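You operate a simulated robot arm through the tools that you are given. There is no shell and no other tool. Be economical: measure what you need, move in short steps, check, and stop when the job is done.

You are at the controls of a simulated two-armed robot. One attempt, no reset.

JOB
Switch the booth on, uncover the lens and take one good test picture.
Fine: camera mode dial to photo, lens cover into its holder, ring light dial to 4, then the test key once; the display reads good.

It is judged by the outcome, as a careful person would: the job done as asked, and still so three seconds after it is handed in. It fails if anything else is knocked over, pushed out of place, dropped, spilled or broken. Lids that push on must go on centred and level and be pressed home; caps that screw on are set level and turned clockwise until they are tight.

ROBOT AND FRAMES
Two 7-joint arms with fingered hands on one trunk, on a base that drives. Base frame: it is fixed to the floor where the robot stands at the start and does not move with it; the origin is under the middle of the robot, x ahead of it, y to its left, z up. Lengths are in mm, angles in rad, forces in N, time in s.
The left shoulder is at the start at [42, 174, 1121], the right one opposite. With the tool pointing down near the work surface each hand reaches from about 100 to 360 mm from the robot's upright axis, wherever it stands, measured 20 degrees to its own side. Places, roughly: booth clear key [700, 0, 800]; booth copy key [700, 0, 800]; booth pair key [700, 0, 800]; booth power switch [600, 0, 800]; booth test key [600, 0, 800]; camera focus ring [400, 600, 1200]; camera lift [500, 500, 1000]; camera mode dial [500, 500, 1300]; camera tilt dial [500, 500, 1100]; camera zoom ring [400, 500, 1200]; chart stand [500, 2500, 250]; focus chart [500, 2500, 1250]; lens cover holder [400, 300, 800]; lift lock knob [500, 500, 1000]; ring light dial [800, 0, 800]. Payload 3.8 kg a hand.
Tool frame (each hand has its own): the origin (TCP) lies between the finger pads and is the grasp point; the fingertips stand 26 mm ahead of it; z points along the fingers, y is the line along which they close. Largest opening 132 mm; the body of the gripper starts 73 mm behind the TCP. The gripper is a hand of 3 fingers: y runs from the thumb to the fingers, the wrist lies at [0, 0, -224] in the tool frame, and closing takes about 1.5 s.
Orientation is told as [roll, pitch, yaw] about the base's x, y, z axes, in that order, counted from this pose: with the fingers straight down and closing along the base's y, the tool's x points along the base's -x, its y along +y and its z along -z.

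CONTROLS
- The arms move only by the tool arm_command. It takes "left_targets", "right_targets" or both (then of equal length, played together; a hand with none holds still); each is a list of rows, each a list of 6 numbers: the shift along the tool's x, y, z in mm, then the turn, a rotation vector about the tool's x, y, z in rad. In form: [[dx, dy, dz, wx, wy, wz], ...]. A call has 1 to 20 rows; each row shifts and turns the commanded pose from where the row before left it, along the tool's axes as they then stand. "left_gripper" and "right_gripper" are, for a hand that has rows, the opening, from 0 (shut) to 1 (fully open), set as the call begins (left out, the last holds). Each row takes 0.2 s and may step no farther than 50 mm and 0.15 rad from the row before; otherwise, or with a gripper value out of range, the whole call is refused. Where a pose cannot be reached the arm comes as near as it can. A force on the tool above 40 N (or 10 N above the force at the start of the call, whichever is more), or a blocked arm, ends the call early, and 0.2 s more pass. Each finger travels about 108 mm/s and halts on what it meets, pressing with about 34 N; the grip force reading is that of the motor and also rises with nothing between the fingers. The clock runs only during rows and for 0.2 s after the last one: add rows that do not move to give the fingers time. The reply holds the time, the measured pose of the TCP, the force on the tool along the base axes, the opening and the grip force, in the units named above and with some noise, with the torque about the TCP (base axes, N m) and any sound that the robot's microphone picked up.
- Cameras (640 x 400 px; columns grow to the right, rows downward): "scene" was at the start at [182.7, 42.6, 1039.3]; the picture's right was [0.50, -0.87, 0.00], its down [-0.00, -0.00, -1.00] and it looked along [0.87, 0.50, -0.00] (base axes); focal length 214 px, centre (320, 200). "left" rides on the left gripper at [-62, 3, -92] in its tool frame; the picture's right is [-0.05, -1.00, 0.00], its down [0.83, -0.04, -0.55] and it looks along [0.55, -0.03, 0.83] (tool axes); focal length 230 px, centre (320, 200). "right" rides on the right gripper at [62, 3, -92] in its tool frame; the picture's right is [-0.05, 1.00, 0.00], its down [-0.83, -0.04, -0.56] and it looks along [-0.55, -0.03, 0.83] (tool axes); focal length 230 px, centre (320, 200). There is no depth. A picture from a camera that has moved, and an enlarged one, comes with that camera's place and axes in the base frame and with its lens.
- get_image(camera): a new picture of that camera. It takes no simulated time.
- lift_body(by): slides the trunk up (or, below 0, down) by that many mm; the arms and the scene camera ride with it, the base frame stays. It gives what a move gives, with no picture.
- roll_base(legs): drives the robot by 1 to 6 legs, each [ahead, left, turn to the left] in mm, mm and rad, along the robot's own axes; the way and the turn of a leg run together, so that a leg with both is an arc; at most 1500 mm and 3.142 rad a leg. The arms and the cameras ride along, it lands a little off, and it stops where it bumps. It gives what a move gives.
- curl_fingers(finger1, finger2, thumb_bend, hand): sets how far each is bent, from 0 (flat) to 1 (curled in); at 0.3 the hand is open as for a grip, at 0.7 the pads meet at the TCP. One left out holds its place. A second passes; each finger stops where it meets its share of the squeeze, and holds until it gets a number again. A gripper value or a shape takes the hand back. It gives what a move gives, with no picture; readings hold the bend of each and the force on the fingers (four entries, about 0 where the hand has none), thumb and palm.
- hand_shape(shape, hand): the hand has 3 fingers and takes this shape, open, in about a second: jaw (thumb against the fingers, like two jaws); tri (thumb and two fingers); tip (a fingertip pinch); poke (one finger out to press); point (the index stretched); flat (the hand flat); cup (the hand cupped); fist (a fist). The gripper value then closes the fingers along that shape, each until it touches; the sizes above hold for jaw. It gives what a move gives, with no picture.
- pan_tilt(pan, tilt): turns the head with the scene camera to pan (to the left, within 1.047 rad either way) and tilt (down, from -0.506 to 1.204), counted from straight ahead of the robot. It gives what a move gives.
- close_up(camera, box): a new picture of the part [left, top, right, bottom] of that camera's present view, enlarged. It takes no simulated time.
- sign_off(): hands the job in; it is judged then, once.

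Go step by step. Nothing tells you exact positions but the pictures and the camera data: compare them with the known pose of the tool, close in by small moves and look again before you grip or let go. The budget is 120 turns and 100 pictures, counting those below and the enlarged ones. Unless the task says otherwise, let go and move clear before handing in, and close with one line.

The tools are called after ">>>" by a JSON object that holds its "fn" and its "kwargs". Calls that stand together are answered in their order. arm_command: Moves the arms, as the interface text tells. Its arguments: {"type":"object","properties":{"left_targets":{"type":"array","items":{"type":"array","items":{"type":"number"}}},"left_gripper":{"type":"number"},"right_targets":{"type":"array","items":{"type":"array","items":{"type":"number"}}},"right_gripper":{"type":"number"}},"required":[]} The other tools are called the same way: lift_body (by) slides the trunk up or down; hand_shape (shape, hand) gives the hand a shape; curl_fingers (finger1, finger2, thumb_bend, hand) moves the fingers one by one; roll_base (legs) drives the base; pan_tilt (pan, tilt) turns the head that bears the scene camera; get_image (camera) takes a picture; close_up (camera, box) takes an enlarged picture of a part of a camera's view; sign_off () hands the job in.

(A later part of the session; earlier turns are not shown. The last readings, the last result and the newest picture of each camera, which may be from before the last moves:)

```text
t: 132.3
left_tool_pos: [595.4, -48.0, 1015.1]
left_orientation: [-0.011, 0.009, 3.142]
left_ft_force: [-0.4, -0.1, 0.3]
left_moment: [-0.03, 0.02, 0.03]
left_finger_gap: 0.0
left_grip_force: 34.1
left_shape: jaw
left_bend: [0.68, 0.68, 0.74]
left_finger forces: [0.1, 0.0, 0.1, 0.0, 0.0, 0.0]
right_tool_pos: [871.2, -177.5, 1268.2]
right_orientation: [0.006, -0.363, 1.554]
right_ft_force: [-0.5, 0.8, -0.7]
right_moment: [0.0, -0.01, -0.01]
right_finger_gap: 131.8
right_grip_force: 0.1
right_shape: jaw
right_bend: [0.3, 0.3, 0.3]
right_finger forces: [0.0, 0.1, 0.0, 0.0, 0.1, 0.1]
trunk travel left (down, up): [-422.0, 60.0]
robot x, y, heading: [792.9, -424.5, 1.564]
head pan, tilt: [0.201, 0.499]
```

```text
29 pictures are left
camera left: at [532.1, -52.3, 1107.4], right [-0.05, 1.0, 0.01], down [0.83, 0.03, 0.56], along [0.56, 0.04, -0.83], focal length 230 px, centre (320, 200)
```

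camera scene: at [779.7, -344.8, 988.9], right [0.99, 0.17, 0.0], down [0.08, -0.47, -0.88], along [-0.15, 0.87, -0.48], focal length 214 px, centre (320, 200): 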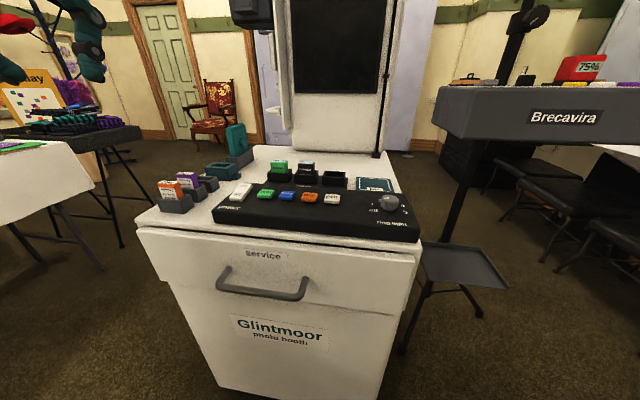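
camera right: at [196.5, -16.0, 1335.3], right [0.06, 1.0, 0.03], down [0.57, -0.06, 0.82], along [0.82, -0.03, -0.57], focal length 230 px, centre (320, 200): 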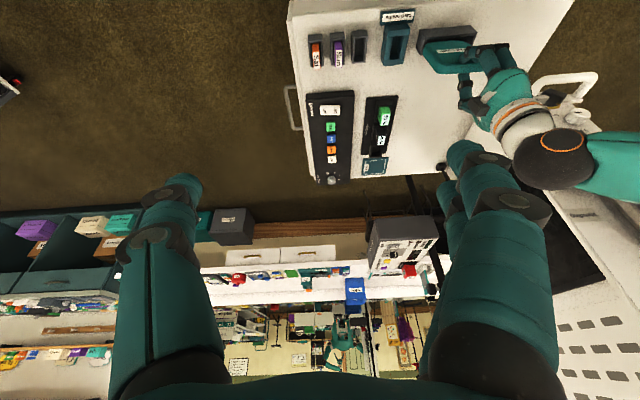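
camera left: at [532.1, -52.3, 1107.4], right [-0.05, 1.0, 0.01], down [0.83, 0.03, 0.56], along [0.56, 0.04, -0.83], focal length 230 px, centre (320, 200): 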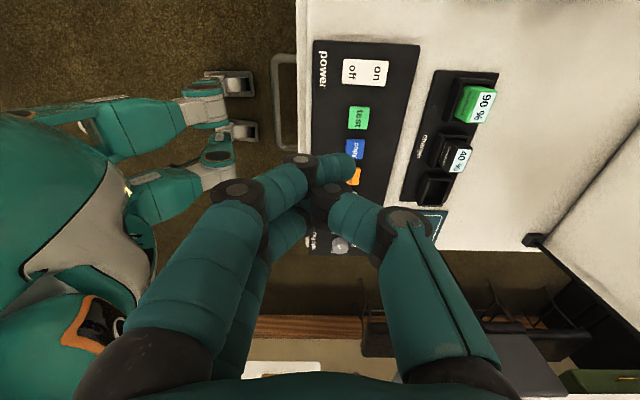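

>>> {"fn": "hand_shape", "kwargs": {"hand": "left", "shape": "poke"}}

>>> {"fn": "get_image", "kwargs": {"camera": "left"}}

>>> {"fn": "pan_tilt", "kwargs": {"pan": 0.5, "tilt": 0.3}}

>>> {"fn": "get_image", "kwargs": {"camera": "scene"}}

```text
t: 133.2
left_tool_pos: [594.6, -47.0, 1014.8]
left_orientation: [-0.012, 0.009, 3.139]
left_ft_force: [-0.3, 0.4, -0.6]
left_moment: [-0.03, 0.0, 0.02]
left_finger_gap: 0.0
left_grip_force: 0.0
left_shape: poke
left_bend: [1.0, 1.0, 1.0]
left_finger forces: [0.0, 0.0, 0.1, 0.1, 0.0, 0.0]
right_tool_pos: [870.2, -177.9, 1266.7]
right_orientation: [0.009, -0.365, 1.555]
right_ft_force: [-0.1, 0.6, 0.3]
right_moment: [0.01, 0.0, 0.03]
right_finger_gap: 132.1
right_grip_force: 0.1
right_shape: jaw
right_bend: [0.3, 0.3, 0.3]
right_finger forces: [0.0, 0.0, 0.0, 0.1, 0.1, 0.1]
trunk travel left (down, up): [-422.0, 60.0]
robot x, y, heading: [789.2, -422.9, 1.57]
head pan, tilt: [0.201, 0.499]
```

```text
28 pictures are left
camera left: at [531.2, -52.5, 1107.5], right [-0.05, 1.0, 0.01], down [0.83, 0.03, 0.56], along [0.56, 0.04, -0.83], focal length 230 px, centre (320, 200)
```

left: 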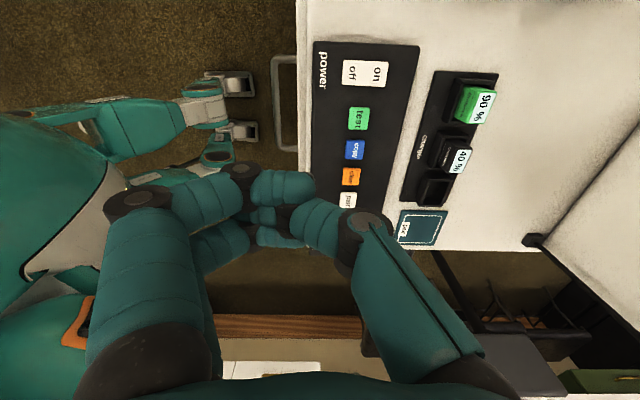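

```text
t: 134.0
left_tool_pos: [595.8, -48.0, 1015.4]
left_orientation: [-0.013, 0.009, 3.14]
left_ft_force: [0.9, 0.7, -0.9]
left_moment: [-0.04, 0.0, 0.0]
left_finger_gap: 0.0
left_grip_force: 0.0
left_shape: poke
left_bend: [1.0, 1.0, 1.0]
left_finger forces: [0.0, 0.0, 0.1, 0.0, 0.0, 0.0]
right_tool_pos: [870.0, -177.7, 1268.2]
right_orientation: [0.007, -0.364, 1.552]
right_ft_force: [0.0, 0.8, -0.8]
right_moment: [0.0, 0.01, -0.02]
right_finger_gap: 132.0
right_grip_force: 0.0
right_shape: jaw
right_bend: [0.3, 0.3, 0.3]
right_finger forces: [0.0, 0.1, 0.1, 0.0, 0.0, 0.0]
trunk travel left (down, up): [-422.0, 60.0]
robot x, y, heading: [792.0, -422.5, 1.566]
head pan, tilt: [0.499, 0.3]
```

```text
27 pictures are left
camera scene: at [750.5, -241.7, 1007.2], right [0.88, 0.47, 0.0], down [0.14, -0.26, -0.96], along [-0.45, 0.84, -0.3], focal length 214 px, centre (320, 200)
```

scene: 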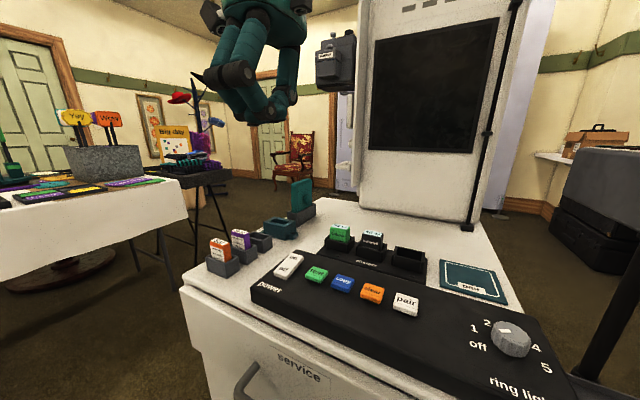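

Poke closes into a fist here, so I'll use the closed jaw tips for pressing. Moving above the "on" half of the power rocker (≈557, 21).

>>> {"fn": "hand_shape", "kwargs": {"hand": "left", "shape": "jaw"}}

>>> {"fn": "arm_command", "kwargs": {"left_targets": [[-13, -23, 20, 0, 0, 0], [-13, -23, 30, 0, 0, 0], [-13, -23, 30, 0, 0, 0], [0, 0, 30, 0, 0, 0], [0, 0, 25, 0, 0, 0], [0, 0, 0, 0, 0, 0]], "left_gripper": 0.0}}

>>> {"fn": "close_up", "kwargs": {"camera": "left", "box": [220, 60, 420, 240]}}

>>> {"fn": "close_up", "kwargs": {"camera": "scene", "box": [220, 180, 440, 320]}}

```text
t: 134.9
left_tool_pos: [594.1, -48.8, 1015.3]
left_orientation: [-0.013, 0.011, 3.14]
left_ft_force: [0.3, -0.5, -0.1]
left_moment: [0.01, 0.02, -0.01]
left_finger_gap: 132.0
left_grip_force: 0.1
left_shape: jaw
left_bend: [0.3, 0.3, 0.3]
left_finger forces: [0.0, 0.0, 0.0, 0.0, 0.0, 0.0]
right_tool_pos: [870.5, -178.9, 1267.5]
right_orientation: [0.009, -0.365, 1.553]
right_ft_force: [0.2, 0.1, 0.7]
right_moment: [0.0, -0.04, 0.02]
right_finger_gap: 131.8
right_grip_force: 0.1
right_shape: jaw
right_bend: [0.3, 0.3, 0.3]
right_finger forces: [0.0, 0.1, 0.1, 0.0, 0.1, 0.0]
trunk travel left (down, up): [-422.0, 60.0]
robot x, y, heading: [791.7, -425.2, 1.566]
head pan, tilt: [0.499, 0.3]
```

```text
t: 136.3
left_tool_pos: [558.8, 22.1, 879.9]
left_orientation: [-0.014, 0.008, 3.14]
left_ft_force: [0.2, 0.9, -0.2]
left_moment: [0.0, 0.0, 0.01]
left_finger_gap: 0.0
left_grip_force: 34.1
left_shape: jaw
left_bend: [0.68, 0.68, 0.74]
left_finger forces: [0.0, 0.0, 0.1, 0.1, 0.0, 0.0]
right_tool_pos: [870.5, -178.4, 1267.5]
right_orientation: [0.006, -0.365, 1.552]
right_ft_force: [-0.1, -0.6, -0.1]
right_moment: [0.03, -0.03, 0.01]
right_finger_gap: 131.5
right_grip_force: 0.1
right_shape: jaw
right_bend: [0.3, 0.3, 0.3]
right_finger forces: [0.1, 0.0, 0.1, 0.1, 0.1, 0.0]
trunk travel left (down, up): [-422.0, 60.0]
robot x, y, heading: [791.7, -422.5, 1.564]
head pan, tilt: [0.499, 0.3]
```

```text
2.22 times, centred on (320, 150) of left
camera zoom: at [494.5, 17.2, 971.9], right [-0.05, 1.0, 0.01], down [0.83, 0.03, 0.56], along [0.56, 0.04, -0.83], focal length 511 px, centre (320, 311)
```

zoom: 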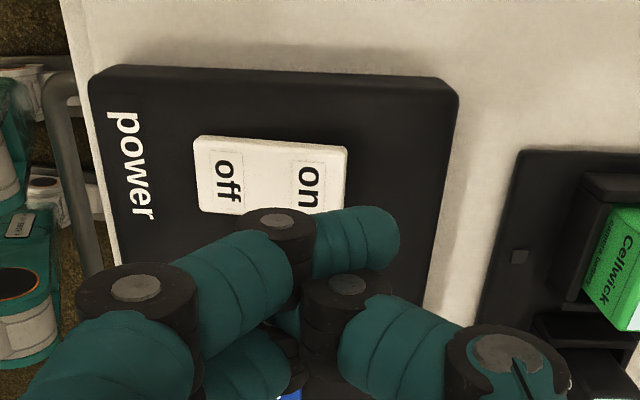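

```text
2.86 times, centred on (330, 250) of scene
camera zoom: at [750.5, -241.9, 1007.4], right [0.88, 0.47, 0.0], down [0.14, -0.26, -0.96], along [-0.45, 0.84, -0.3], focal length 613 px, centre (291, 57)
```

zoom: 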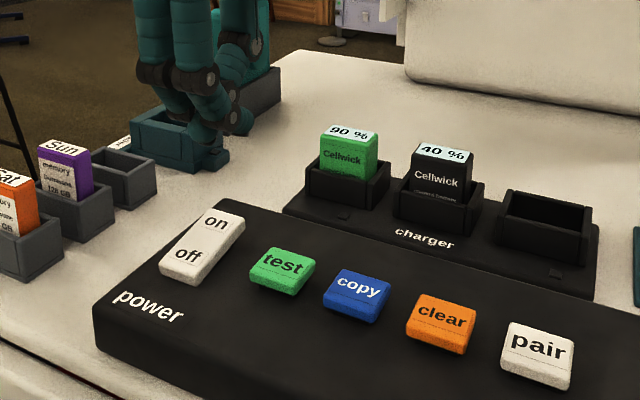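

>>> {"fn": "arm_command", "kwargs": {"left_targets": [[-4, 1, 0, 0, 0, 0], [0, 0, 10, 0, 0, 0], [0, 0, 0, 0, 0, 0]], "left_gripper": 0.05}}

>>> {"fn": "close_up", "kwargs": {"camera": "left", "box": [220, 60, 420, 240]}}

```text
t: 137.1
left_tool_pos: [552.8, 22.4, 869.2]
left_orientation: [-0.012, 0.009, 3.139]
left_ft_force: [0.2, 0.6, 0.5]
left_moment: [0.02, 0.04, 0.0]
left_finger_gap: 0.2
left_grip_force: 0.2
left_shape: jaw
left_bend: [0.74, 0.74, 0.78]
left_finger forces: [0.1, 0.1, 0.0, 0.1, 0.0, 0.0]
right_tool_pos: [869.6, -178.4, 1267.8]
right_orientation: [0.008, -0.363, 1.554]
right_ft_force: [-0.6, -0.3, 0.3]
right_moment: [0.01, 0.0, -0.04]
right_finger_gap: 132.0
right_grip_force: 0.0
right_shape: jaw
right_bend: [0.3, 0.3, 0.3]
right_finger forces: [0.0, 0.1, 0.0, 0.0, 0.0, 0.0]
trunk travel left (down, up): [-422.0, 60.0]
robot x, y, heading: [790.6, -422.8, 1.569]
head pan, tilt: [0.499, 0.3]
```

```text
2.22 times, centred on (320, 150) of left
camera zoom: at [490.3, 17.0, 961.8], right [-0.05, 1.0, 0.01], down [0.83, 0.03, 0.56], along [0.56, 0.04, -0.83], focal length 511 px, centre (320, 311)
```

zoom: 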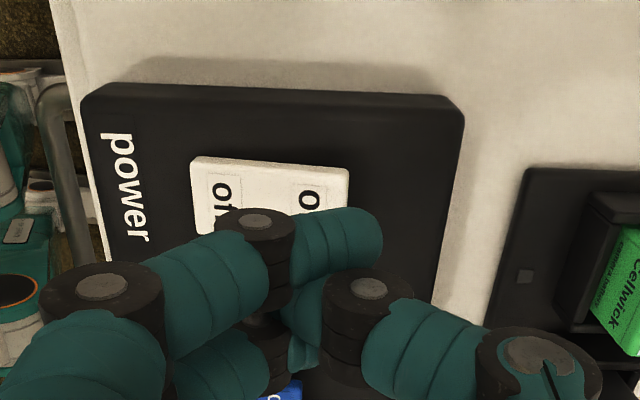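

The closed tips lie across the rocker, so I'll use a single finger instead: finger 1 extended, others curled.

>>> {"fn": "arm_command", "kwargs": {"left_targets": [[0, 0, -30, 0, 0, 0], [0, 0, -30, 0, 0, 0]]}}

>>> {"fn": "curl_fingers", "kwargs": {"hand": "left", "finger1": 0.3, "finger2": 1.0, "thumb_bend": 1.0}}

>>> {"fn": "get_image", "kwargs": {"camera": "left"}}

>>> {"fn": "close_up", "kwargs": {"camera": "scene", "box": [200, 60, 360, 300]}}

```text
t: 137.7
left_tool_pos: [551.8, 21.2, 929.3]
left_orientation: [-0.011, 0.007, 3.139]
left_ft_force: [-0.5, -0.1, -0.4]
left_moment: [-0.03, -0.01, -0.03]
left_finger_gap: 0.0
left_grip_force: 0.2
left_shape: jaw
left_bend: [0.74, 0.74, 0.78]
left_finger forces: [0.0, 0.0, 0.0, 0.0, 0.0, 0.0]
right_tool_pos: [871.0, -178.0, 1267.9]
right_orientation: [0.007, -0.366, 1.552]
right_ft_force: [0.2, 0.0, 0.1]
right_moment: [-0.02, 0.0, -0.01]
right_finger_gap: 132.0
right_grip_force: 0.0
right_shape: jaw
right_bend: [0.3, 0.3, 0.3]
right_finger forces: [0.0, 0.0, 0.0, 0.1, 0.0, 0.1]
trunk travel left (down, up): [-422.0, 60.0]
robot x, y, heading: [790.2, -424.7, 1.564]
head pan, tilt: [0.499, 0.3]
```

```text
t: 138.7
left_tool_pos: [551.1, 20.9, 928.7]
left_orientation: [-0.012, 0.009, 3.14]
left_ft_force: [0.7, 0.1, -0.2]
left_moment: [-0.01, 0.07, 0.0]
left_finger_gap: 47.6
left_grip_force: 0.0
left_shape: fingers
left_bend: [0.3, 0.88, 0.91]
left_finger forces: [0.0, 0.1, 0.0, 0.1, 0.0, 0.0]
right_tool_pos: [871.5, -177.7, 1267.9]
right_orientation: [0.007, -0.365, 1.554]
right_ft_force: [-0.8, 0.9, -0.2]
right_moment: [0.01, -0.01, -0.02]
right_finger_gap: 131.6
right_grip_force: 0.0
right_shape: jaw
right_bend: [0.3, 0.3, 0.3]
right_finger forces: [0.0, 0.1, 0.0, 0.0, 0.0, 0.0]
trunk travel left (down, up): [-422.0, 60.0]
robot x, y, heading: [788.1, -425.7, 1.565]
head pan, tilt: [0.499, 0.3]
```

```text
23 pictures are left
camera left: at [487.9, 16.3, 1020.9], right [-0.05, 1.0, 0.01], down [0.83, 0.03, 0.56], along [0.56, 0.04, -0.83], focal length 230 px, centre (320, 200)
```

left: 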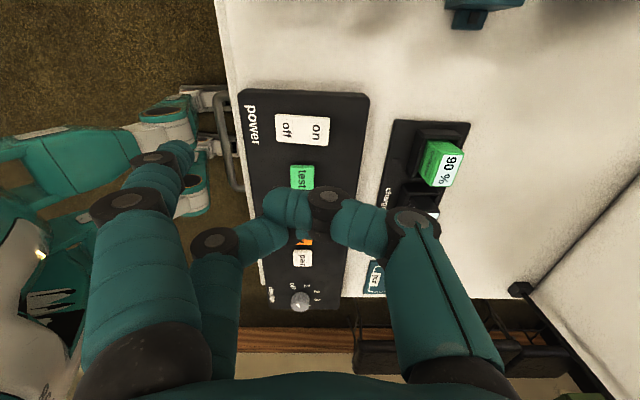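

```text
1.67 times, centred on (280, 180) of scene
camera zoom: at [750.4, -241.8, 1007.3], right [0.88, 0.47, 0.0], down [0.14, -0.26, -0.96], along [-0.45, 0.84, -0.3], focal length 358 px, centre (387, 233)
```

zoom: 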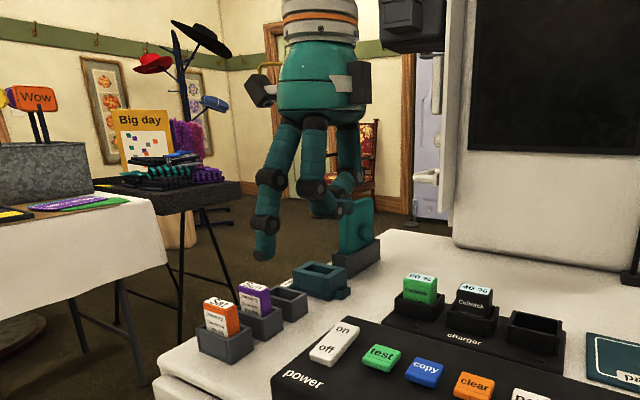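

Finger 1 would put the hand over the batteries; the thumb side is better as the hand then stays over the table edge. Switching to thumb extended.

>>> {"fn": "curl_fingers", "kwargs": {"hand": "left", "finger1": 1.0, "finger2": 1.0, "thumb_bend": 0.3}}

>>> {"fn": "arm_command", "kwargs": {"left_targets": [[0, 40, 0, 0, 0, 0], [3, 40, 0, 0, 0, 0], [0, 0, 20, 0, 0, 0]]}}

>>> {"fn": "get_image", "kwargs": {"camera": "left"}}

>>> {"fn": "close_up", "kwargs": {"camera": "scene", "box": [200, 60, 360, 300]}}

```text
t: 139.7
left_tool_pos: [550.1, 22.2, 929.0]
left_orientation: [-0.012, 0.008, 3.14]
left_ft_force: [-0.1, 0.1, -0.3]
left_moment: [-0.04, 0.0, -0.02]
left_finger_gap: 33.7
left_grip_force: 0.0
left_shape: fingers
left_bend: [1.0, 0.74, 0.66]
left_finger forces: [0.0, 0.1, 0.1, 0.0, 0.0, 0.0]
right_tool_pos: [871.0, -178.3, 1267.5]
right_orientation: [0.008, -0.364, 1.555]
right_ft_force: [0.1, -0.4, 0.3]
right_moment: [0.02, -0.02, 0.01]
right_finger_gap: 132.0
right_grip_force: 0.0
right_shape: jaw
right_bend: [0.3, 0.3, 0.3]
right_finger forces: [0.0, 0.1, 0.1, 0.1, 0.1, 0.1]
trunk travel left (down, up): [-422.0, 60.0]
robot x, y, heading: [790.2, -421.1, 1.567]
head pan, tilt: [0.499, 0.3]
```

```text
t: 140.5
left_tool_pos: [554.9, -59.6, 908.0]
left_orientation: [-0.013, 0.008, 3.141]
left_ft_force: [-0.2, 0.6, -0.4]
left_moment: [-0.02, -0.01, -0.02]
left_finger_gap: 33.7
left_grip_force: 0.1
left_shape: fingers
left_bend: [1.0, 0.74, 0.66]
left_finger forces: [0.0, 0.1, 0.0, 0.0, 0.0, 0.0]
right_tool_pos: [869.4, -177.5, 1267.9]
right_orientation: [0.005, -0.363, 1.552]
right_ft_force: [-0.5, 0.5, -0.3]
right_moment: [-0.04, 0.0, 0.03]
right_finger_gap: 131.9
right_grip_force: 0.0
right_shape: jaw
right_bend: [0.3, 0.3, 0.3]
right_finger forces: [0.0, 0.0, 0.0, 0.1, 0.0, 0.0]
trunk travel left (down, up): [-422.0, 60.0]
robot x, y, heading: [794.1, -426.9, 1.567]
head pan, tilt: [0.499, 0.3]
```

```text
21 pictures are left
camera left: at [490.9, -63.5, 1000.8], right [-0.05, 1.0, 0.01], down [0.83, 0.04, 0.56], along [0.56, 0.04, -0.83], focal length 230 px, centre (320, 200)
```

left: 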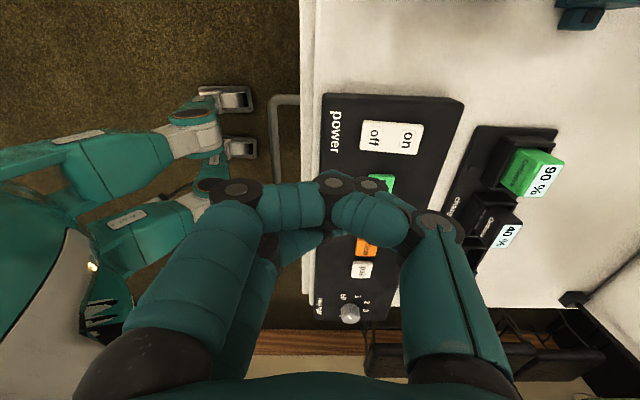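

```text
1.67 times, centred on (280, 180) of scene
camera zoom: at [750.3, -241.0, 1007.0], right [0.88, 0.47, 0.0], down [0.14, -0.26, -0.96], along [-0.45, 0.84, -0.3], focal length 358 px, centre (387, 233)
```

zoom: 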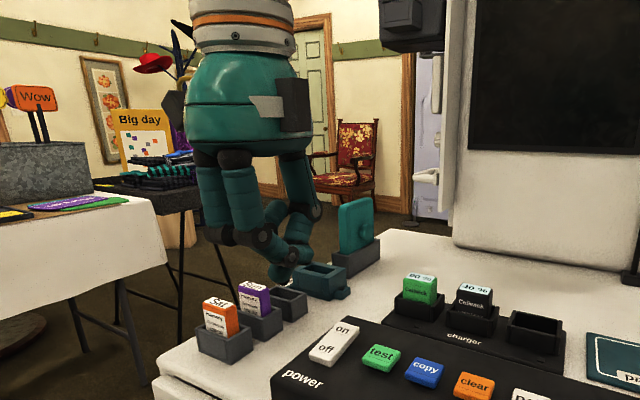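

>>> {"fn": "curl_fingers", "kwargs": {"hand": "left", "finger1": 0.3, "finger2": 0.3, "thumb_bend": 0.3}}

>>> {"fn": "curl_fingers", "kwargs": {"hand": "left", "finger1": 1.0, "finger2": 1.0}}

>>> {"fn": "get_image", "kwargs": {"camera": "left"}}

>>> {"fn": "close_up", "kwargs": {"camera": "scene", "box": [200, 60, 360, 300]}}

```text
t: 141.5
left_tool_pos: [554.4, -59.9, 909.1]
left_orientation: [-0.013, 0.008, 3.139]
left_ft_force: [0.4, 0.3, -0.7]
left_moment: [0.02, 0.01, -0.02]
left_finger_gap: 70.8
left_grip_force: 0.1
left_shape: fingers
left_bend: [0.3, 0.43, 0.55]
left_finger forces: [0.0, 0.0, 0.0, 0.0, 0.1, 0.1]
right_tool_pos: [870.7, -177.5, 1268.1]
right_orientation: [0.007, -0.364, 1.552]
right_ft_force: [0.3, -0.3, 0.3]
right_moment: [0.01, -0.01, 0.02]
right_finger_gap: 131.5
right_grip_force: 0.0
right_shape: jaw
right_bend: [0.3, 0.3, 0.3]
right_finger forces: [0.0, 0.0, 0.0, 0.1, 0.0, 0.0]
trunk travel left (down, up): [-422.0, 60.0]
robot x, y, heading: [792.3, -419.0, 1.57]
head pan, tilt: [0.499, 0.3]
```

```text
t: 142.5
left_tool_pos: [555.2, -58.1, 909.1]
left_orientation: [-0.012, 0.008, 3.139]
left_ft_force: [0.0, 0.6, 1.0]
left_moment: [0.01, 0.03, -0.02]
left_finger_gap: 57.5
left_grip_force: 0.1
left_shape: fingers
left_bend: [1.0, 1.0, 0.3]
left_finger forces: [0.0, 0.0, 0.0, 0.0, 0.0, 0.1]
right_tool_pos: [871.2, -177.9, 1268.2]
right_orientation: [0.007, -0.366, 1.553]
right_ft_force: [0.1, 0.1, 0.6]
right_moment: [0.02, -0.01, -0.02]
right_finger_gap: 131.6
right_grip_force: 0.0
right_shape: jaw
right_bend: [0.3, 0.3, 0.3]
right_finger forces: [0.0, 0.0, 0.0, 0.0, 0.0, 0.0]
trunk travel left (down, up): [-422.0, 60.0]
robot x, y, heading: [795.3, -420.7, 1.569]
head pan, tilt: [0.499, 0.3]
```

```text
19 pictures are left
camera left: at [491.1, -63.9, 1001.5], right [-0.05, 1.0, 0.01], down [0.83, 0.03, 0.56], along [0.56, 0.04, -0.83], focal length 230 px, centre (320, 200)
```

left: 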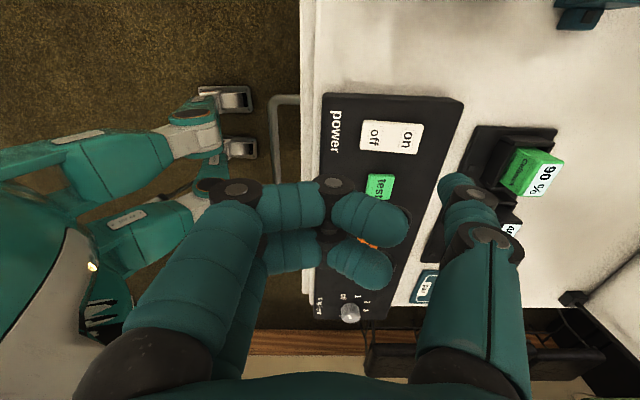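

```text
1.67 times, centred on (280, 180) of scene
camera zoom: at [750.4, -241.8, 1007.3], right [0.88, 0.47, 0.0], down [0.14, -0.26, -0.96], along [-0.45, 0.84, -0.3], focal length 358 px, centre (387, 233)
```

zoom: 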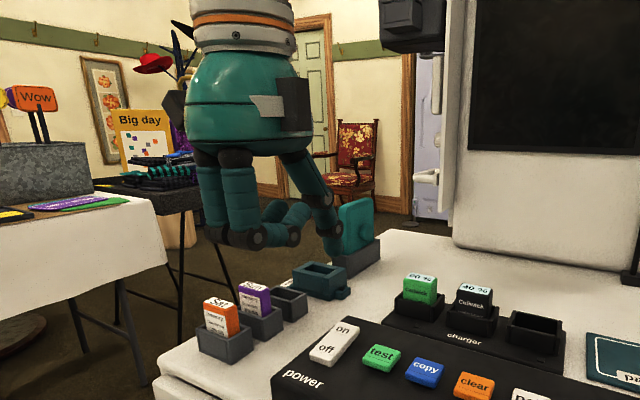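

The thumb tip is now at about (550, 19, 884), right above "on". Descending to press.

>>> {"fn": "arm_command", "kwargs": {"left_targets": [[3, -3, 20, 0, 0, 0], [0, 0, 20, 0, 0, 0], [0, 0, 15, 0, 0, 0], [0, 0, 4, 0, 0, 0], [0, 0, 4, 0, 0, 0], [0, 0, 4, 0, 0, 0], [0, 0, 4, 0, 0, 0], [0, 0, 4, 0, 0, 0]]}}

>>> {"fn": "close_up", "kwargs": {"camera": "scene", "box": [220, 120, 420, 320]}}

```text
t: 144.3
left_tool_pos: [559.4, -54.1, 834.0]
left_orientation: [-0.013, 0.008, 3.14]
left_ft_force: [0.3, 0.1, -0.4]
left_moment: [0.01, 0.0, 0.01]
left_finger_gap: 57.7
left_grip_force: 0.0
left_shape: fingers
left_bend: [1.0, 1.0, 0.3]
left_finger forces: [0.0, 0.0, 0.0, 0.1, 0.0, 0.0]
right_tool_pos: [870.4, -177.0, 1266.8]
right_orientation: [0.009, -0.365, 1.552]
right_ft_force: [0.4, 0.4, -0.9]
right_moment: [0.0, 0.02, -0.03]
right_finger_gap: 131.8
right_grip_force: 0.2
right_shape: jaw
right_bend: [0.3, 0.3, 0.3]
right_finger forces: [0.0, 0.0, 0.0, 0.1, 0.0, 0.1]
trunk travel left (down, up): [-422.0, 60.0]
robot x, y, heading: [793.7, -423.8, 1.565]
head pan, tilt: [0.499, 0.3]
```

```text
2.00 times, centred on (320, 220) of scene
camera zoom: at [750.4, -241.7, 1007.3], right [0.88, 0.47, 0.0], down [0.14, -0.26, -0.96], along [-0.45, 0.84, -0.3], focal length 429 px, centre (320, 160)
```

zoom: 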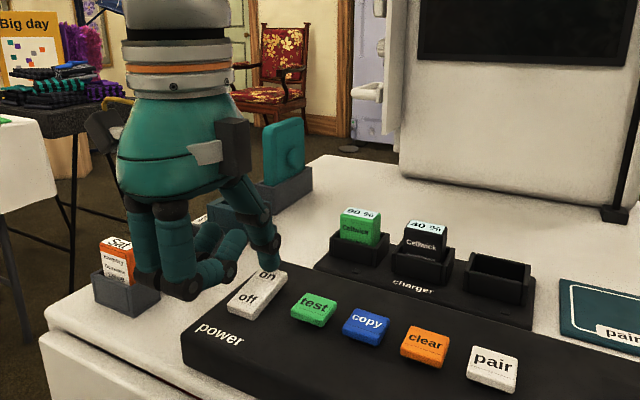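

>>> {"fn": "arm_command", "kwargs": {"left_targets": [[0, 0, 3, 0, 0, 0], [0, 0, 3, 0, 0, 0], [0, 0, 3, 0, 0, 0], [0, 0, 3, 0, 0, 0]]}}

>>> {"fn": "close_up", "kwargs": {"camera": "scene", "box": [220, 120, 420, 320]}}

```text
t: 145.3
left_tool_pos: [560.8, -55.1, 821.4]
left_orientation: [-0.015, 0.009, 3.139]
left_ft_force: [-0.4, -0.4, 3.2]
left_moment: [0.24, -0.01, 0.01]
left_finger_gap: 58.3
left_grip_force: 1.5
left_shape: fingers
left_bend: [1.0, 1.0, 0.3]
left_finger forces: [0.0, 0.1, 0.0, 0.0, 2.9, 0.0]
right_tool_pos: [870.9, -178.1, 1268.1]
right_orientation: [0.006, -0.364, 1.553]
right_ft_force: [0.6, 0.6, -0.7]
right_moment: [0.0, -0.01, 0.02]
right_finger_gap: 131.9
right_grip_force: 0.1
right_shape: jaw
right_bend: [0.3, 0.3, 0.3]
right_finger forces: [0.0, 0.1, 0.1, 0.2, 0.0, 0.0]
trunk travel left (down, up): [-422.0, 60.0]
robot x, y, heading: [793.8, -425.3, 1.567]
head pan, tilt: [0.499, 0.3]
```

```text
2.00 times, centred on (320, 220) of scene
camera zoom: at [750.5, -242.0, 1007.4], right [0.88, 0.47, 0.0], down [0.14, -0.26, -0.96], along [-0.45, 0.84, -0.3], focal length 429 px, centre (320, 160)
```

zoom: 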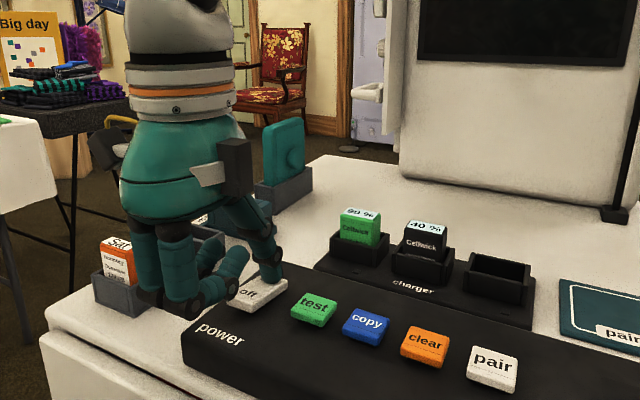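

Contact felt (3 N). Pressing further.

>>> {"fn": "arm_command", "kwargs": {"left_targets": [[0, 0, 3, 0, 0, 0], [0, 0, 3, 0, 0, 0], [0, 0, 0, 0, 0, 0]]}}

```text
t: 146.1
left_tool_pos: [561.4, -55.4, 818.3]
left_orientation: [-0.02, 0.009, 3.138]
left_ft_force: [-2.9, -10.3, 31.4]
left_moment: [2.25, 0.01, 0.16]
left_finger_gap: 58.9
left_grip_force: 15.4
left_shape: fingers
left_bend: [1.0, 1.0, 0.29]
left_finger forces: [0.0, 0.0, 0.0, 0.1, 29.4, 0.0]
right_tool_pos: [870.0, -181.0, 1268.4]
right_orientation: [0.007, -0.365, 1.553]
right_ft_force: [-0.2, -0.4, 0.0]
right_moment: [-0.03, 0.01, 0.0]
right_finger_gap: 132.0
right_grip_force: 0.1
right_shape: jaw
right_bend: [0.3, 0.3, 0.3]
right_finger forces: [0.1, 0.1, 0.1, 0.0, 0.0, 0.0]
trunk travel left (down, up): [-422.0, 60.0]
robot x, y, heading: [792.7, -422.6, 1.568]
head pan, tilt: [0.499, 0.3]
```

>>> {"fn": "arm_command", "kwargs": {"left_targets": [[0, 0, -10, 0, 0, 0], [0, 0, -30, 0, 0, 0], [0, 0, -30, 0, 0, 0], [0, 30, -20, 0, 0, 0]]}}

>>> {"fn": "close_up", "kwargs": {"camera": "scene", "box": [220, 20, 580, 390]}}

```text
t: 147.1
left_tool_pos: [562.2, -86.2, 905.4]
left_orientation: [-0.015, 0.009, 3.139]
left_ft_force: [-0.2, -0.3, -0.4]
left_moment: [0.03, 0.02, -0.01]
left_finger_gap: 57.9
left_grip_force: 0.0
left_shape: fingers
left_bend: [1.0, 1.0, 0.3]
left_finger forces: [0.0, 0.0, 0.1, 0.0, 0.0, 0.0]
right_tool_pos: [871.1, -179.7, 1268.6]
right_orientation: [0.007, -0.365, 1.555]
right_ft_force: [-0.6, 0.0, -0.1]
right_moment: [0.04, 0.02, 0.02]
right_finger_gap: 131.9
right_grip_force: 0.1
right_shape: jaw
right_bend: [0.3, 0.3, 0.3]
right_finger forces: [0.0, 0.0, 0.0, 0.0, 0.0, 0.1]
trunk travel left (down, up): [-422.0, 60.0]
robot x, y, heading: [790.1, -426.7, 1.566]
head pan, tilt: [0.499, 0.3]
```

```text
1.08 times, centred on (400, 205) of scene (not enlarged: the box is as wide or as high as the picture)
camera zoom: at [750.3, -242.7, 1007.5], right [0.88, 0.47, 0.0], down [0.14, -0.26, -0.96], along [-0.45, 0.84, -0.29], focal length 232 px, centre (234, 195)
```

zoom: 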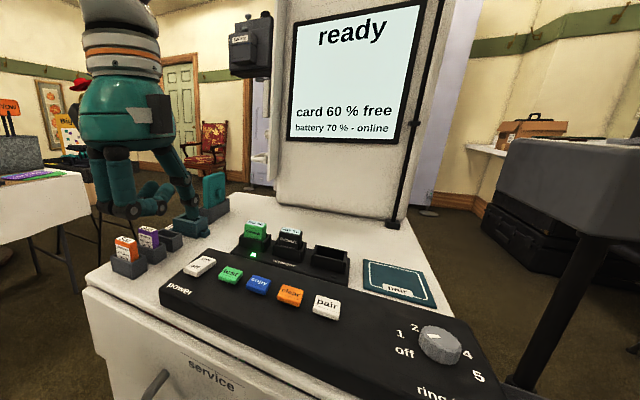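

The booth is on: display "ready". Now the ring light dial at about (839, -15): shift right with the hand open.

>>> {"fn": "hand_shape", "kwargs": {"hand": "left", "shape": "jaw"}}

>>> {"fn": "roll_base", "kwargs": {"legs": [[0, -190, 0]]}}

>>> {"fn": "arm_command", "kwargs": {"left_targets": [[20, -20, 0, 0, 0, 0], [20, -20, 0, 0, 0, 0], [20, -20, 0, 0, 0, 0]], "left_gripper": 0.5}}

>>> {"fn": "get_image", "kwargs": {"camera": "left"}}

```text
t: 148.0
left_tool_pos: [562.2, -83.8, 905.0]
left_orientation: [-0.012, 0.008, 3.14]
left_ft_force: [0.1, 0.0, 0.8]
left_moment: [0.0, 0.0, 0.02]
left_finger_gap: 131.8
left_grip_force: 0.0
left_shape: jaw
left_bend: [0.3, 0.3, 0.3]
left_finger forces: [0.0, 0.0, 0.0, 0.0, 0.0, 0.1]
right_tool_pos: [871.1, -177.9, 1268.3]
right_orientation: [0.007, -0.366, 1.554]
right_ft_force: [-0.4, 0.2, -0.5]
right_moment: [-0.01, 0.01, -0.03]
right_finger_gap: 131.8
right_grip_force: 0.0
right_shape: jaw
right_bend: [0.3, 0.3, 0.3]
right_finger forces: [0.1, 0.0, 0.1, 0.1, 0.1, 0.0]
trunk travel left (down, up): [-422.0, 60.0]
robot x, y, heading: [791.7, -424.4, 1.561]
head pan, tilt: [0.499, 0.3]
```

```text
t: 150.4
left_tool_pos: [756.3, -85.0, 906.6]
left_orientation: [-0.012, 0.008, -3.14]
left_ft_force: [-0.7, -0.1, 0.3]
left_moment: [0.02, 0.01, 0.02]
left_finger_gap: 132.0
left_grip_force: 0.0
left_shape: jaw
left_bend: [0.3, 0.3, 0.3]
left_finger forces: [0.1, 0.0, 0.0, 0.0, 0.0, 0.0]
right_tool_pos: [1065.2, -178.2, 1267.1]
right_orientation: [0.008, -0.364, 1.555]
right_ft_force: [0.4, 0.3, 0.0]
right_moment: [0.0, 0.0, -0.01]
right_finger_gap: 132.2
right_grip_force: 0.1
right_shape: jaw
right_bend: [0.3, 0.3, 0.3]
right_finger forces: [0.1, 0.1, 0.0, 0.0, 0.1, 0.1]
trunk travel left (down, up): [-422.0, 60.0]
robot x, y, heading: [988.4, -425.9, 1.566]
head pan, tilt: [0.499, 0.3]
```

```text
t: 151.2
left_tool_pos: [814.9, -22.0, 908.1]
left_orientation: [-0.012, 0.01, -3.141]
left_ft_force: [0.4, -0.3, -0.1]
left_moment: [-0.01, 0.01, -0.02]
left_finger_gap: 66.6
left_grip_force: 0.1
left_shape: jaw
left_bend: [0.73, 0.73, 0.7]
left_finger forces: [0.0, 0.0, 0.0, 0.1, 0.0, 0.0]
right_tool_pos: [1065.1, -177.5, 1267.4]
right_orientation: [0.007, -0.363, 1.557]
right_ft_force: [-0.2, 0.0, 0.6]
right_moment: [-0.05, 0.01, 0.01]
right_finger_gap: 131.9
right_grip_force: 0.0
right_shape: jaw
right_bend: [0.3, 0.3, 0.3]
right_finger forces: [0.1, 0.0, 0.1, 0.0, 0.0, 0.0]
trunk travel left (down, up): [-422.0, 60.0]
robot x, y, heading: [990.8, -425.2, 1.565]
head pan, tilt: [0.499, 0.3]
```

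```text
14 pictures are left
camera left: at [751.4, -27.7, 999.5], right [-0.05, 1.0, 0.01], down [0.83, 0.04, 0.56], along [0.56, 0.04, -0.83], focal length 230 px, centre (320, 200)
```

left: 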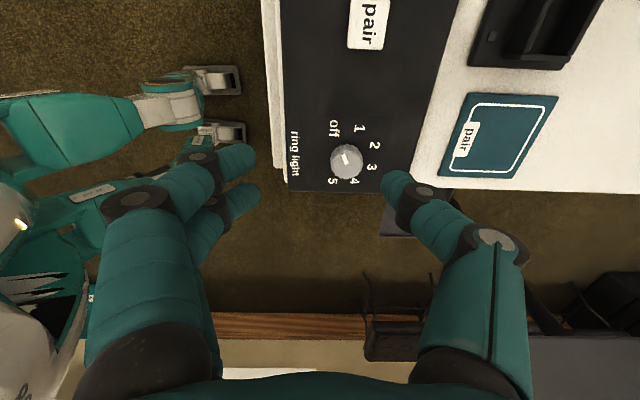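

>>> {"fn": "close_up", "kwargs": {"camera": "left", "box": [305, 110, 395, 200]}}

```text
4.44 times, centred on (350, 155) of left
camera zoom: at [751.4, -27.7, 999.5], right [-0.05, 1.0, 0.01], down [0.83, 0.04, 0.56], along [0.56, 0.04, -0.83], focal length 1022 px, centre (187, 400)
```

zoom: 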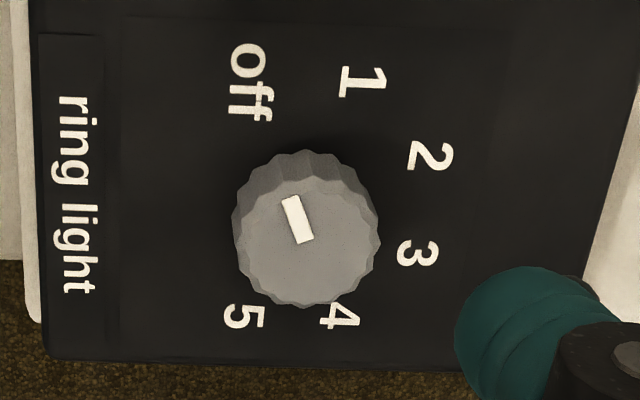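

The pointer is at off (≈201°); 4 lies 180° clockwise. I'll step closer, pre-rotate the hand counterclockwise so that one grip can make the half turn.

>>> {"fn": "roll_base", "kwargs": {"legs": [[35, 0, 0]]}}

>>> {"fn": "arm_command", "kwargs": {"left_targets": [[0, 0, 0, 0, 0, -0.15], [0, 0, 0, 0, 0, -0.15], [0, 0, 0, 0, 0, -0.15], [0, 0, 0, 0, 0, -0.15], [0, 0, 0, 0, 0, -0.15], [0, 0, 0, 0, 0, -0.15], [0, 0, 0, 0, 0, -0.15], [0, 0, 0, 0, 0, -0.15], [0, 0, 0, 0, 0, -0.15], [0, 0, 0, 0, 0, -0.15], [0, 0, 0, 0, 0, -0.15], [0, 0, 0, 0, 0, -0.15], [0, 0, 0, 0, 0, -0.15], [0, 0, 0, 0, 0, -0.15]]}}

```text
t: 152.0
left_tool_pos: [814.8, 11.5, 908.3]
left_orientation: [-0.014, 0.008, -3.141]
left_ft_force: [0.1, 0.9, -0.2]
left_moment: [-0.04, 0.0, -0.02]
left_finger_gap: 66.7
left_grip_force: 0.0
left_shape: jaw
left_bend: [0.73, 0.73, 0.7]
left_finger forces: [0.0, 0.0, 0.0, 0.0, 0.0, 0.0]
right_tool_pos: [1064.6, -142.9, 1266.4]
right_orientation: [0.006, -0.363, 1.556]
right_ft_force: [-1.1, 0.8, 0.7]
right_moment: [0.01, 0.0, -0.03]
right_finger_gap: 132.0
right_grip_force: 0.0
right_shape: jaw
right_bend: [0.3, 0.3, 0.3]
right_finger forces: [0.0, 0.1, 0.1, 0.1, 0.1, 0.1]
trunk travel left (down, up): [-422.0, 60.0]
robot x, y, heading: [987.2, -390.7, 1.565]
head pan, tilt: [0.499, 0.3]
```

```text
t: 155.0
left_tool_pos: [762.5, 28.7, 927.9]
left_orientation: [0.018, -0.002, -1.042]
left_ft_force: [0.1, 0.0, -0.1]
left_moment: [0.04, -0.01, 0.05]
left_finger_gap: 66.5
left_grip_force: 0.1
left_shape: jaw
left_bend: [0.73, 0.73, 0.7]
left_finger forces: [0.0, 0.1, 0.0, 0.0, 0.0, 0.1]
left hand out of reach, approached as far as the arm can: row 13, 14
right_tool_pos: [1064.5, -142.5, 1268.0]
right_orientation: [0.007, -0.364, 1.555]
right_ft_force: [-0.8, -0.2, 0.0]
right_moment: [-0.03, 0.02, 0.01]
right_finger_gap: 131.9
right_grip_force: 0.1
right_shape: jaw
right_bend: [0.3, 0.3, 0.3]
right_finger forces: [0.0, 0.0, 0.1, 0.0, 0.0, 0.1]
trunk travel left (down, up): [-422.0, 60.0]
robot x, y, heading: [982.3, -389.5, 1.57]
head pan, tilt: [0.499, 0.3]
```

>>> {"fn": "arm_command", "kwargs": {"left_targets": [[0, 0, 0, 0, 0, 0.117], [0, 0, 0, 0, 0, 0.117], [0, 0, 0, 0, 0, 0.116], [-19, 37, 0, 0, 0, 0], [-19, 37, 0, 0, 0, 0], [0, 0, 30, 0, 0, 0], [0, 0, 30, 0, 0, 0]]}}

>>> {"fn": "get_image", "kwargs": {"camera": "left"}}

```text
t: 156.6
left_tool_pos: [815.9, 9.0, 887.9]
left_orientation: [0.011, 0.011, -1.394]
left_ft_force: [0.0, 0.3, -0.2]
left_moment: [-0.03, 0.02, -0.01]
left_finger_gap: 66.4
left_grip_force: 0.2
left_shape: jaw
left_bend: [0.73, 0.73, 0.7]
left_finger forces: [0.1, 0.0, 0.0, 0.0, 0.0, 0.0]
left hand out of reach, approached as far as the arm can: row 5, 6, 7
right_tool_pos: [1064.4, -143.4, 1267.0]
right_orientation: [0.006, -0.364, 1.553]
right_ft_force: [0.6, 0.3, -0.2]
right_moment: [-0.02, 0.0, 0.0]
right_finger_gap: 132.0
right_grip_force: 0.0
right_shape: jaw
right_bend: [0.3, 0.3, 0.3]
right_finger forces: [0.0, 0.0, 0.0, 0.1, 0.0, 0.0]
trunk travel left (down, up): [-422.0, 60.0]
robot x, y, heading: [988.7, -390.5, 1.569]
head pan, tilt: [0.499, 0.3]
```

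```text
12 pictures are left
camera left: at [829.0, -52.6, 979.8], right [-0.97, -0.23, -0.01], down [-0.19, 0.8, 0.56], along [-0.12, 0.55, -0.83], focal length 230 px, centre (320, 200)
```

left: 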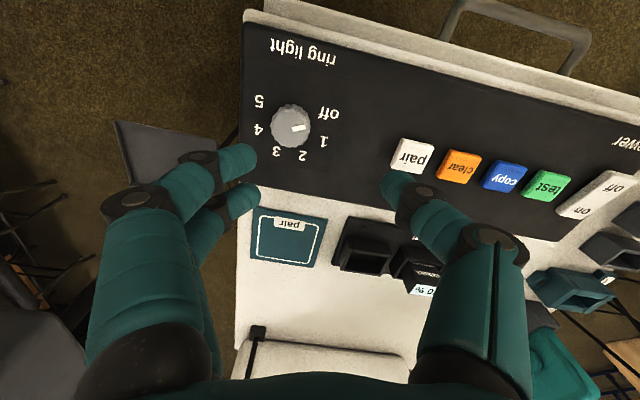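

>>> {"fn": "roll_base", "kwargs": {"legs": [[-6, -25, 0]]}}

>>> {"fn": "arm_command", "kwargs": {"left_targets": [[0, 0, 20, 0, 0, 0], [0, 0, 20, 0, 0, 0], [0, 0, 10, 0, 0, 0]]}}

```text
t: 157.5
left_tool_pos: [840.6, 2.8, 887.1]
left_orientation: [0.012, 0.008, -1.394]
left_ft_force: [0.0, 0.8, 0.5]
left_moment: [0.02, -0.02, 0.01]
left_finger_gap: 66.2
left_grip_force: 0.0
left_shape: jaw
left_bend: [0.73, 0.73, 0.7]
left_finger forces: [0.0, 0.0, 0.1, 0.0, 0.0, 0.0]
right_tool_pos: [1089.0, -149.4, 1267.2]
right_orientation: [0.007, -0.364, 1.557]
right_ft_force: [0.4, 0.1, 0.4]
right_moment: [0.01, 0.0, -0.02]
right_finger_gap: 131.8
right_grip_force: 0.0
right_shape: jaw
right_bend: [0.3, 0.3, 0.3]
right_finger forces: [0.0, 0.0, 0.0, 0.1, 0.1, 0.1]
trunk travel left (down, up): [-422.0, 60.0]
robot x, y, heading: [1015.6, -394.8, 1.568]
head pan, tilt: [0.499, 0.3]
```

```text
t: 158.3
left_tool_pos: [829.2, 1.0, 856.8]
left_orientation: [0.015, 0.009, -1.393]
left_ft_force: [-1.2, 0.2, 0.1]
left_moment: [-0.01, 0.03, 0.0]
left_finger_gap: 66.3
left_grip_force: 0.1
left_shape: jaw
left_bend: [0.73, 0.73, 0.7]
left_finger forces: [0.0, 0.0, 0.0, 0.0, 0.1, 0.1]
left hand out of reach, approached as far as the arm can: row 1, 2, 3
right_tool_pos: [1088.5, -148.3, 1268.3]
right_orientation: [0.005, -0.366, 1.557]
right_ft_force: [0.5, 0.2, 0.5]
right_moment: [0.02, -0.02, -0.01]
right_finger_gap: 132.0
right_grip_force: 0.1
right_shape: jaw
right_bend: [0.3, 0.3, 0.3]
right_finger forces: [0.1, 0.0, 0.1, 0.0, 0.1, 0.0]
trunk travel left (down, up): [-422.0, 60.0]
robot x, y, heading: [1009.6, -391.9, 1.571]
head pan, tilt: [0.499, 0.3]
```

At that yaw the arm runs out of reach; I'll do it in two quarter-turn grips instead. Rotating the hand back a bit and centring over the dial.

>>> {"fn": "arm_command", "kwargs": {"left_targets": [[0, 0, -10, 0, 0, 0.15], [0, 0, 0, 0, 0, 0.15], [0, 0, 0, 0, 0, 0.15], [0, 0, 0, 0, 0, 0.15], [0, 0, 0, 0, 0, 0.15], [0, 0, 0, 0, 0, 0.15]]}}

```text
t: 159.7
left_tool_pos: [829.5, 2.5, 866.8]
left_orientation: [0.0, 0.016, -2.296]
left_ft_force: [-0.2, 0.3, -1.1]
left_moment: [-0.02, 0.04, 0.01]
left_finger_gap: 66.4
left_grip_force: 0.0
left_shape: jaw
left_bend: [0.73, 0.73, 0.7]
left_finger forces: [0.0, 0.1, 0.0, 0.0, 0.0, 0.0]
right_tool_pos: [1087.5, -148.7, 1267.1]
right_orientation: [0.006, -0.365, 1.558]
right_ft_force: [-0.7, -0.1, 0.1]
right_moment: [-0.01, -0.02, 0.02]
right_finger_gap: 131.8
right_grip_force: 0.1
right_shape: jaw
right_bend: [0.3, 0.3, 0.3]
right_finger forces: [0.1, 0.0, 0.1, 0.0, 0.0, 0.1]
trunk travel left (down, up): [-422.0, 60.0]
robot x, y, heading: [1014.6, -393.7, 1.57]
head pan, tilt: [0.499, 0.3]
```

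>>> {"fn": "arm_command", "kwargs": {"left_targets": [[8.7, 8.3, 0, 0, 0, 0], [0, 0, 15, 0, 0, 0], [0, 0, 15, 0, 0, 0], [0, 0, 0, 0, 0, 0]]}}

>>> {"fn": "close_up", "kwargs": {"camera": "left", "box": [230, 110, 410, 260]}}

```text
t: 160.7
left_tool_pos: [823.8, -1.2, 842.3]
left_orientation: [0.002, 0.017, -2.294]
left_ft_force: [0.2, 0.1, -0.3]
left_moment: [0.0, -0.01, -0.01]
left_finger_gap: 66.4
left_grip_force: 0.0
left_shape: jaw
left_bend: [0.73, 0.73, 0.7]
left_finger forces: [0.0, 0.0, 0.0, 0.0, 0.0, 0.0]
left hand out of reach, approached as far as the arm can: row 1, 2, 3
right_tool_pos: [1088.3, -148.7, 1268.0]
right_orientation: [0.007, -0.365, 1.557]
right_ft_force: [-1.1, -0.4, 0.3]
right_moment: [0.01, 0.01, -0.02]
right_finger_gap: 131.8
right_grip_force: 0.1
right_shape: jaw
right_bend: [0.3, 0.3, 0.3]
right_finger forces: [0.1, 0.0, 0.0, 0.1, 0.0, 0.0]
trunk travel left (down, up): [-422.0, 60.0]
robot x, y, heading: [1009.1, -397.7, 1.572]
head pan, tilt: [0.499, 0.3]
```

```text
2.67 times, centred on (320, 185) of left
camera zoom: at [783.7, -51.5, 934.9], right [-0.78, 0.62, 0.0], down [0.51, 0.65, 0.57], along [0.35, 0.44, -0.82], focal length 614 px, centre (320, 240)
```

zoom: 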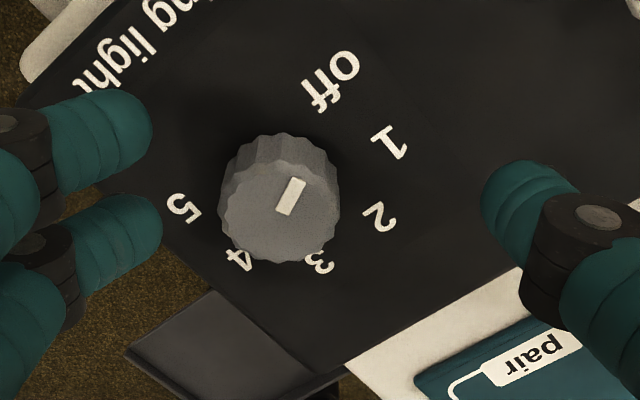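

The arm is at its reach limit here. I'll step nearer and lower the trunk a bit to get comfortable.

>>> {"fn": "arm_command", "kwargs": {"left_targets": [[0, 0, -25, 0, 0, 0], [0, 0, -25, 0, 0, 0]]}}

>>> {"fn": "lift_body", "kwargs": {"by": -50}}

>>> {"fn": "roll_base", "kwargs": {"legs": [[27, 0, 0]]}}

```text
t: 161.3
left_tool_pos: [825.4, -1.5, 895.6]
left_orientation: [0.0, 0.015, -2.295]
left_ft_force: [0.3, 0.5, 0.4]
left_moment: [0.0, -0.01, -0.05]
left_finger_gap: 66.3
left_grip_force: 0.0
left_shape: jaw
left_bend: [0.73, 0.73, 0.7]
left_finger forces: [0.0, 0.0, 0.1, 0.0, 0.1, 0.1]
right_tool_pos: [1088.1, -149.5, 1266.6]
right_orientation: [0.006, -0.366, 1.556]
right_ft_force: [-1.6, -0.6, -0.7]
right_moment: [-0.01, 0.05, 0.0]
right_finger_gap: 131.9
right_grip_force: 0.1
right_shape: jaw
right_bend: [0.3, 0.3, 0.3]
right_finger forces: [0.1, 0.0, 0.0, 0.0, 0.0, 0.1]
trunk travel left (down, up): [-422.0, 60.0]
robot x, y, heading: [1011.4, -396.2, 1.568]
head pan, tilt: [0.499, 0.3]
```

```text
t: 162.2
left_tool_pos: [822.9, -3.0, 844.0]
left_orientation: [-0.001, 0.015, -2.296]
left_ft_force: [0.5, 0.2, -0.4]
left_moment: [0.03, -0.02, 0.01]
left_finger_gap: 66.4
left_grip_force: 0.1
left_shape: jaw
left_bend: [0.73, 0.73, 0.7]
left_finger forces: [0.0, 0.1, 0.0, 0.0, 0.0, 0.0]
right_tool_pos: [1088.6, -148.8, 1217.6]
right_orientation: [0.007, -0.365, 1.556]
right_ft_force: [0.8, -0.2, 0.4]
right_moment: [0.0, 0.0, -0.02]
right_finger_gap: 131.8
right_grip_force: 0.0
right_shape: jaw
right_bend: [0.3, 0.3, 0.3]
right_finger forces: [0.0, 0.0, 0.0, 0.1, 0.0, 0.1]
trunk travel left (down, up): [-372.0, 110.0]
robot x, y, heading: [1014.0, -394.4, 1.569]
head pan, tilt: [0.499, 0.3]
```

```text
t: 163.1
left_tool_pos: [823.1, 23.6, 844.4]
left_orientation: [-0.001, 0.014, -2.293]
left_ft_force: [-0.7, 0.1, -0.8]
left_moment: [-0.01, 0.03, -0.02]
left_finger_gap: 66.4
left_grip_force: 0.1
left_shape: jaw
left_bend: [0.73, 0.73, 0.7]
left_finger forces: [0.0, 0.1, 0.1, 0.0, 0.0, 0.0]
right_tool_pos: [1087.3, -122.4, 1217.1]
right_orientation: [0.007, -0.364, 1.557]
right_ft_force: [-0.8, 0.4, -0.1]
right_moment: [-0.01, 0.0, -0.05]
right_finger_gap: 132.0
right_grip_force: 0.0
right_shape: jaw
right_bend: [0.3, 0.3, 0.3]
right_finger forces: [0.1, 0.1, 0.0, 0.0, 0.1, 0.0]
trunk travel left (down, up): [-372.0, 110.0]
robot x, y, heading: [1009.3, -368.0, 1.57]
head pan, tilt: [0.499, 0.3]
```

>>> {"fn": "arm_command", "kwargs": {"left_targets": [[-0.6, 26.6, 0, 0, 0, 0], [0, 0, 12, 0, 0, 0], [0, 0, 10, 0, 0, 0], [0, 0, 0, 0, 0, 0]]}}

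>>> {"fn": "close_up", "kwargs": {"camera": "left", "box": [230, 110, 410, 260]}}

```text
t: 164.1
left_tool_pos: [840.3, 5.5, 820.5]
left_orientation: [0.001, 0.016, -2.293]
left_ft_force: [-0.4, -0.1, -0.4]
left_moment: [-0.03, 0.0, 0.01]
left_finger_gap: 66.3
left_grip_force: 0.0
left_shape: jaw
left_bend: [0.73, 0.73, 0.7]
left_finger forces: [0.0, 0.0, 0.0, 0.0, 0.1, 0.0]
right_tool_pos: [1088.2, -121.9, 1217.5]
right_orientation: [0.006, -0.364, 1.557]
right_ft_force: [-0.7, -0.2, 0.2]
right_moment: [-0.03, -0.01, -0.02]
right_finger_gap: 132.1
right_grip_force: 0.0
right_shape: jaw
right_bend: [0.3, 0.3, 0.3]
right_finger forces: [0.0, 0.1, 0.0, 0.0, 0.0, 0.1]
trunk travel left (down, up): [-372.0, 110.0]
robot x, y, heading: [1009.9, -369.2, 1.57]
head pan, tilt: [0.499, 0.3]
```

```text
2.67 times, centred on (320, 185) of left
camera zoom: at [800.9, -44.2, 912.8], right [-0.78, 0.62, 0.0], down [0.51, 0.65, 0.57], along [0.35, 0.44, -0.82], focal length 614 px, centre (320, 240)
```

zoom: 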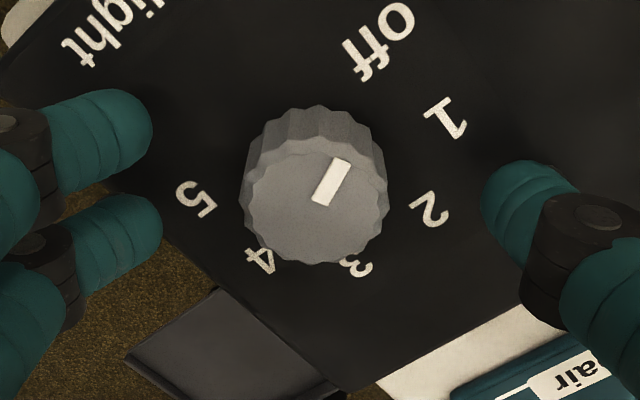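

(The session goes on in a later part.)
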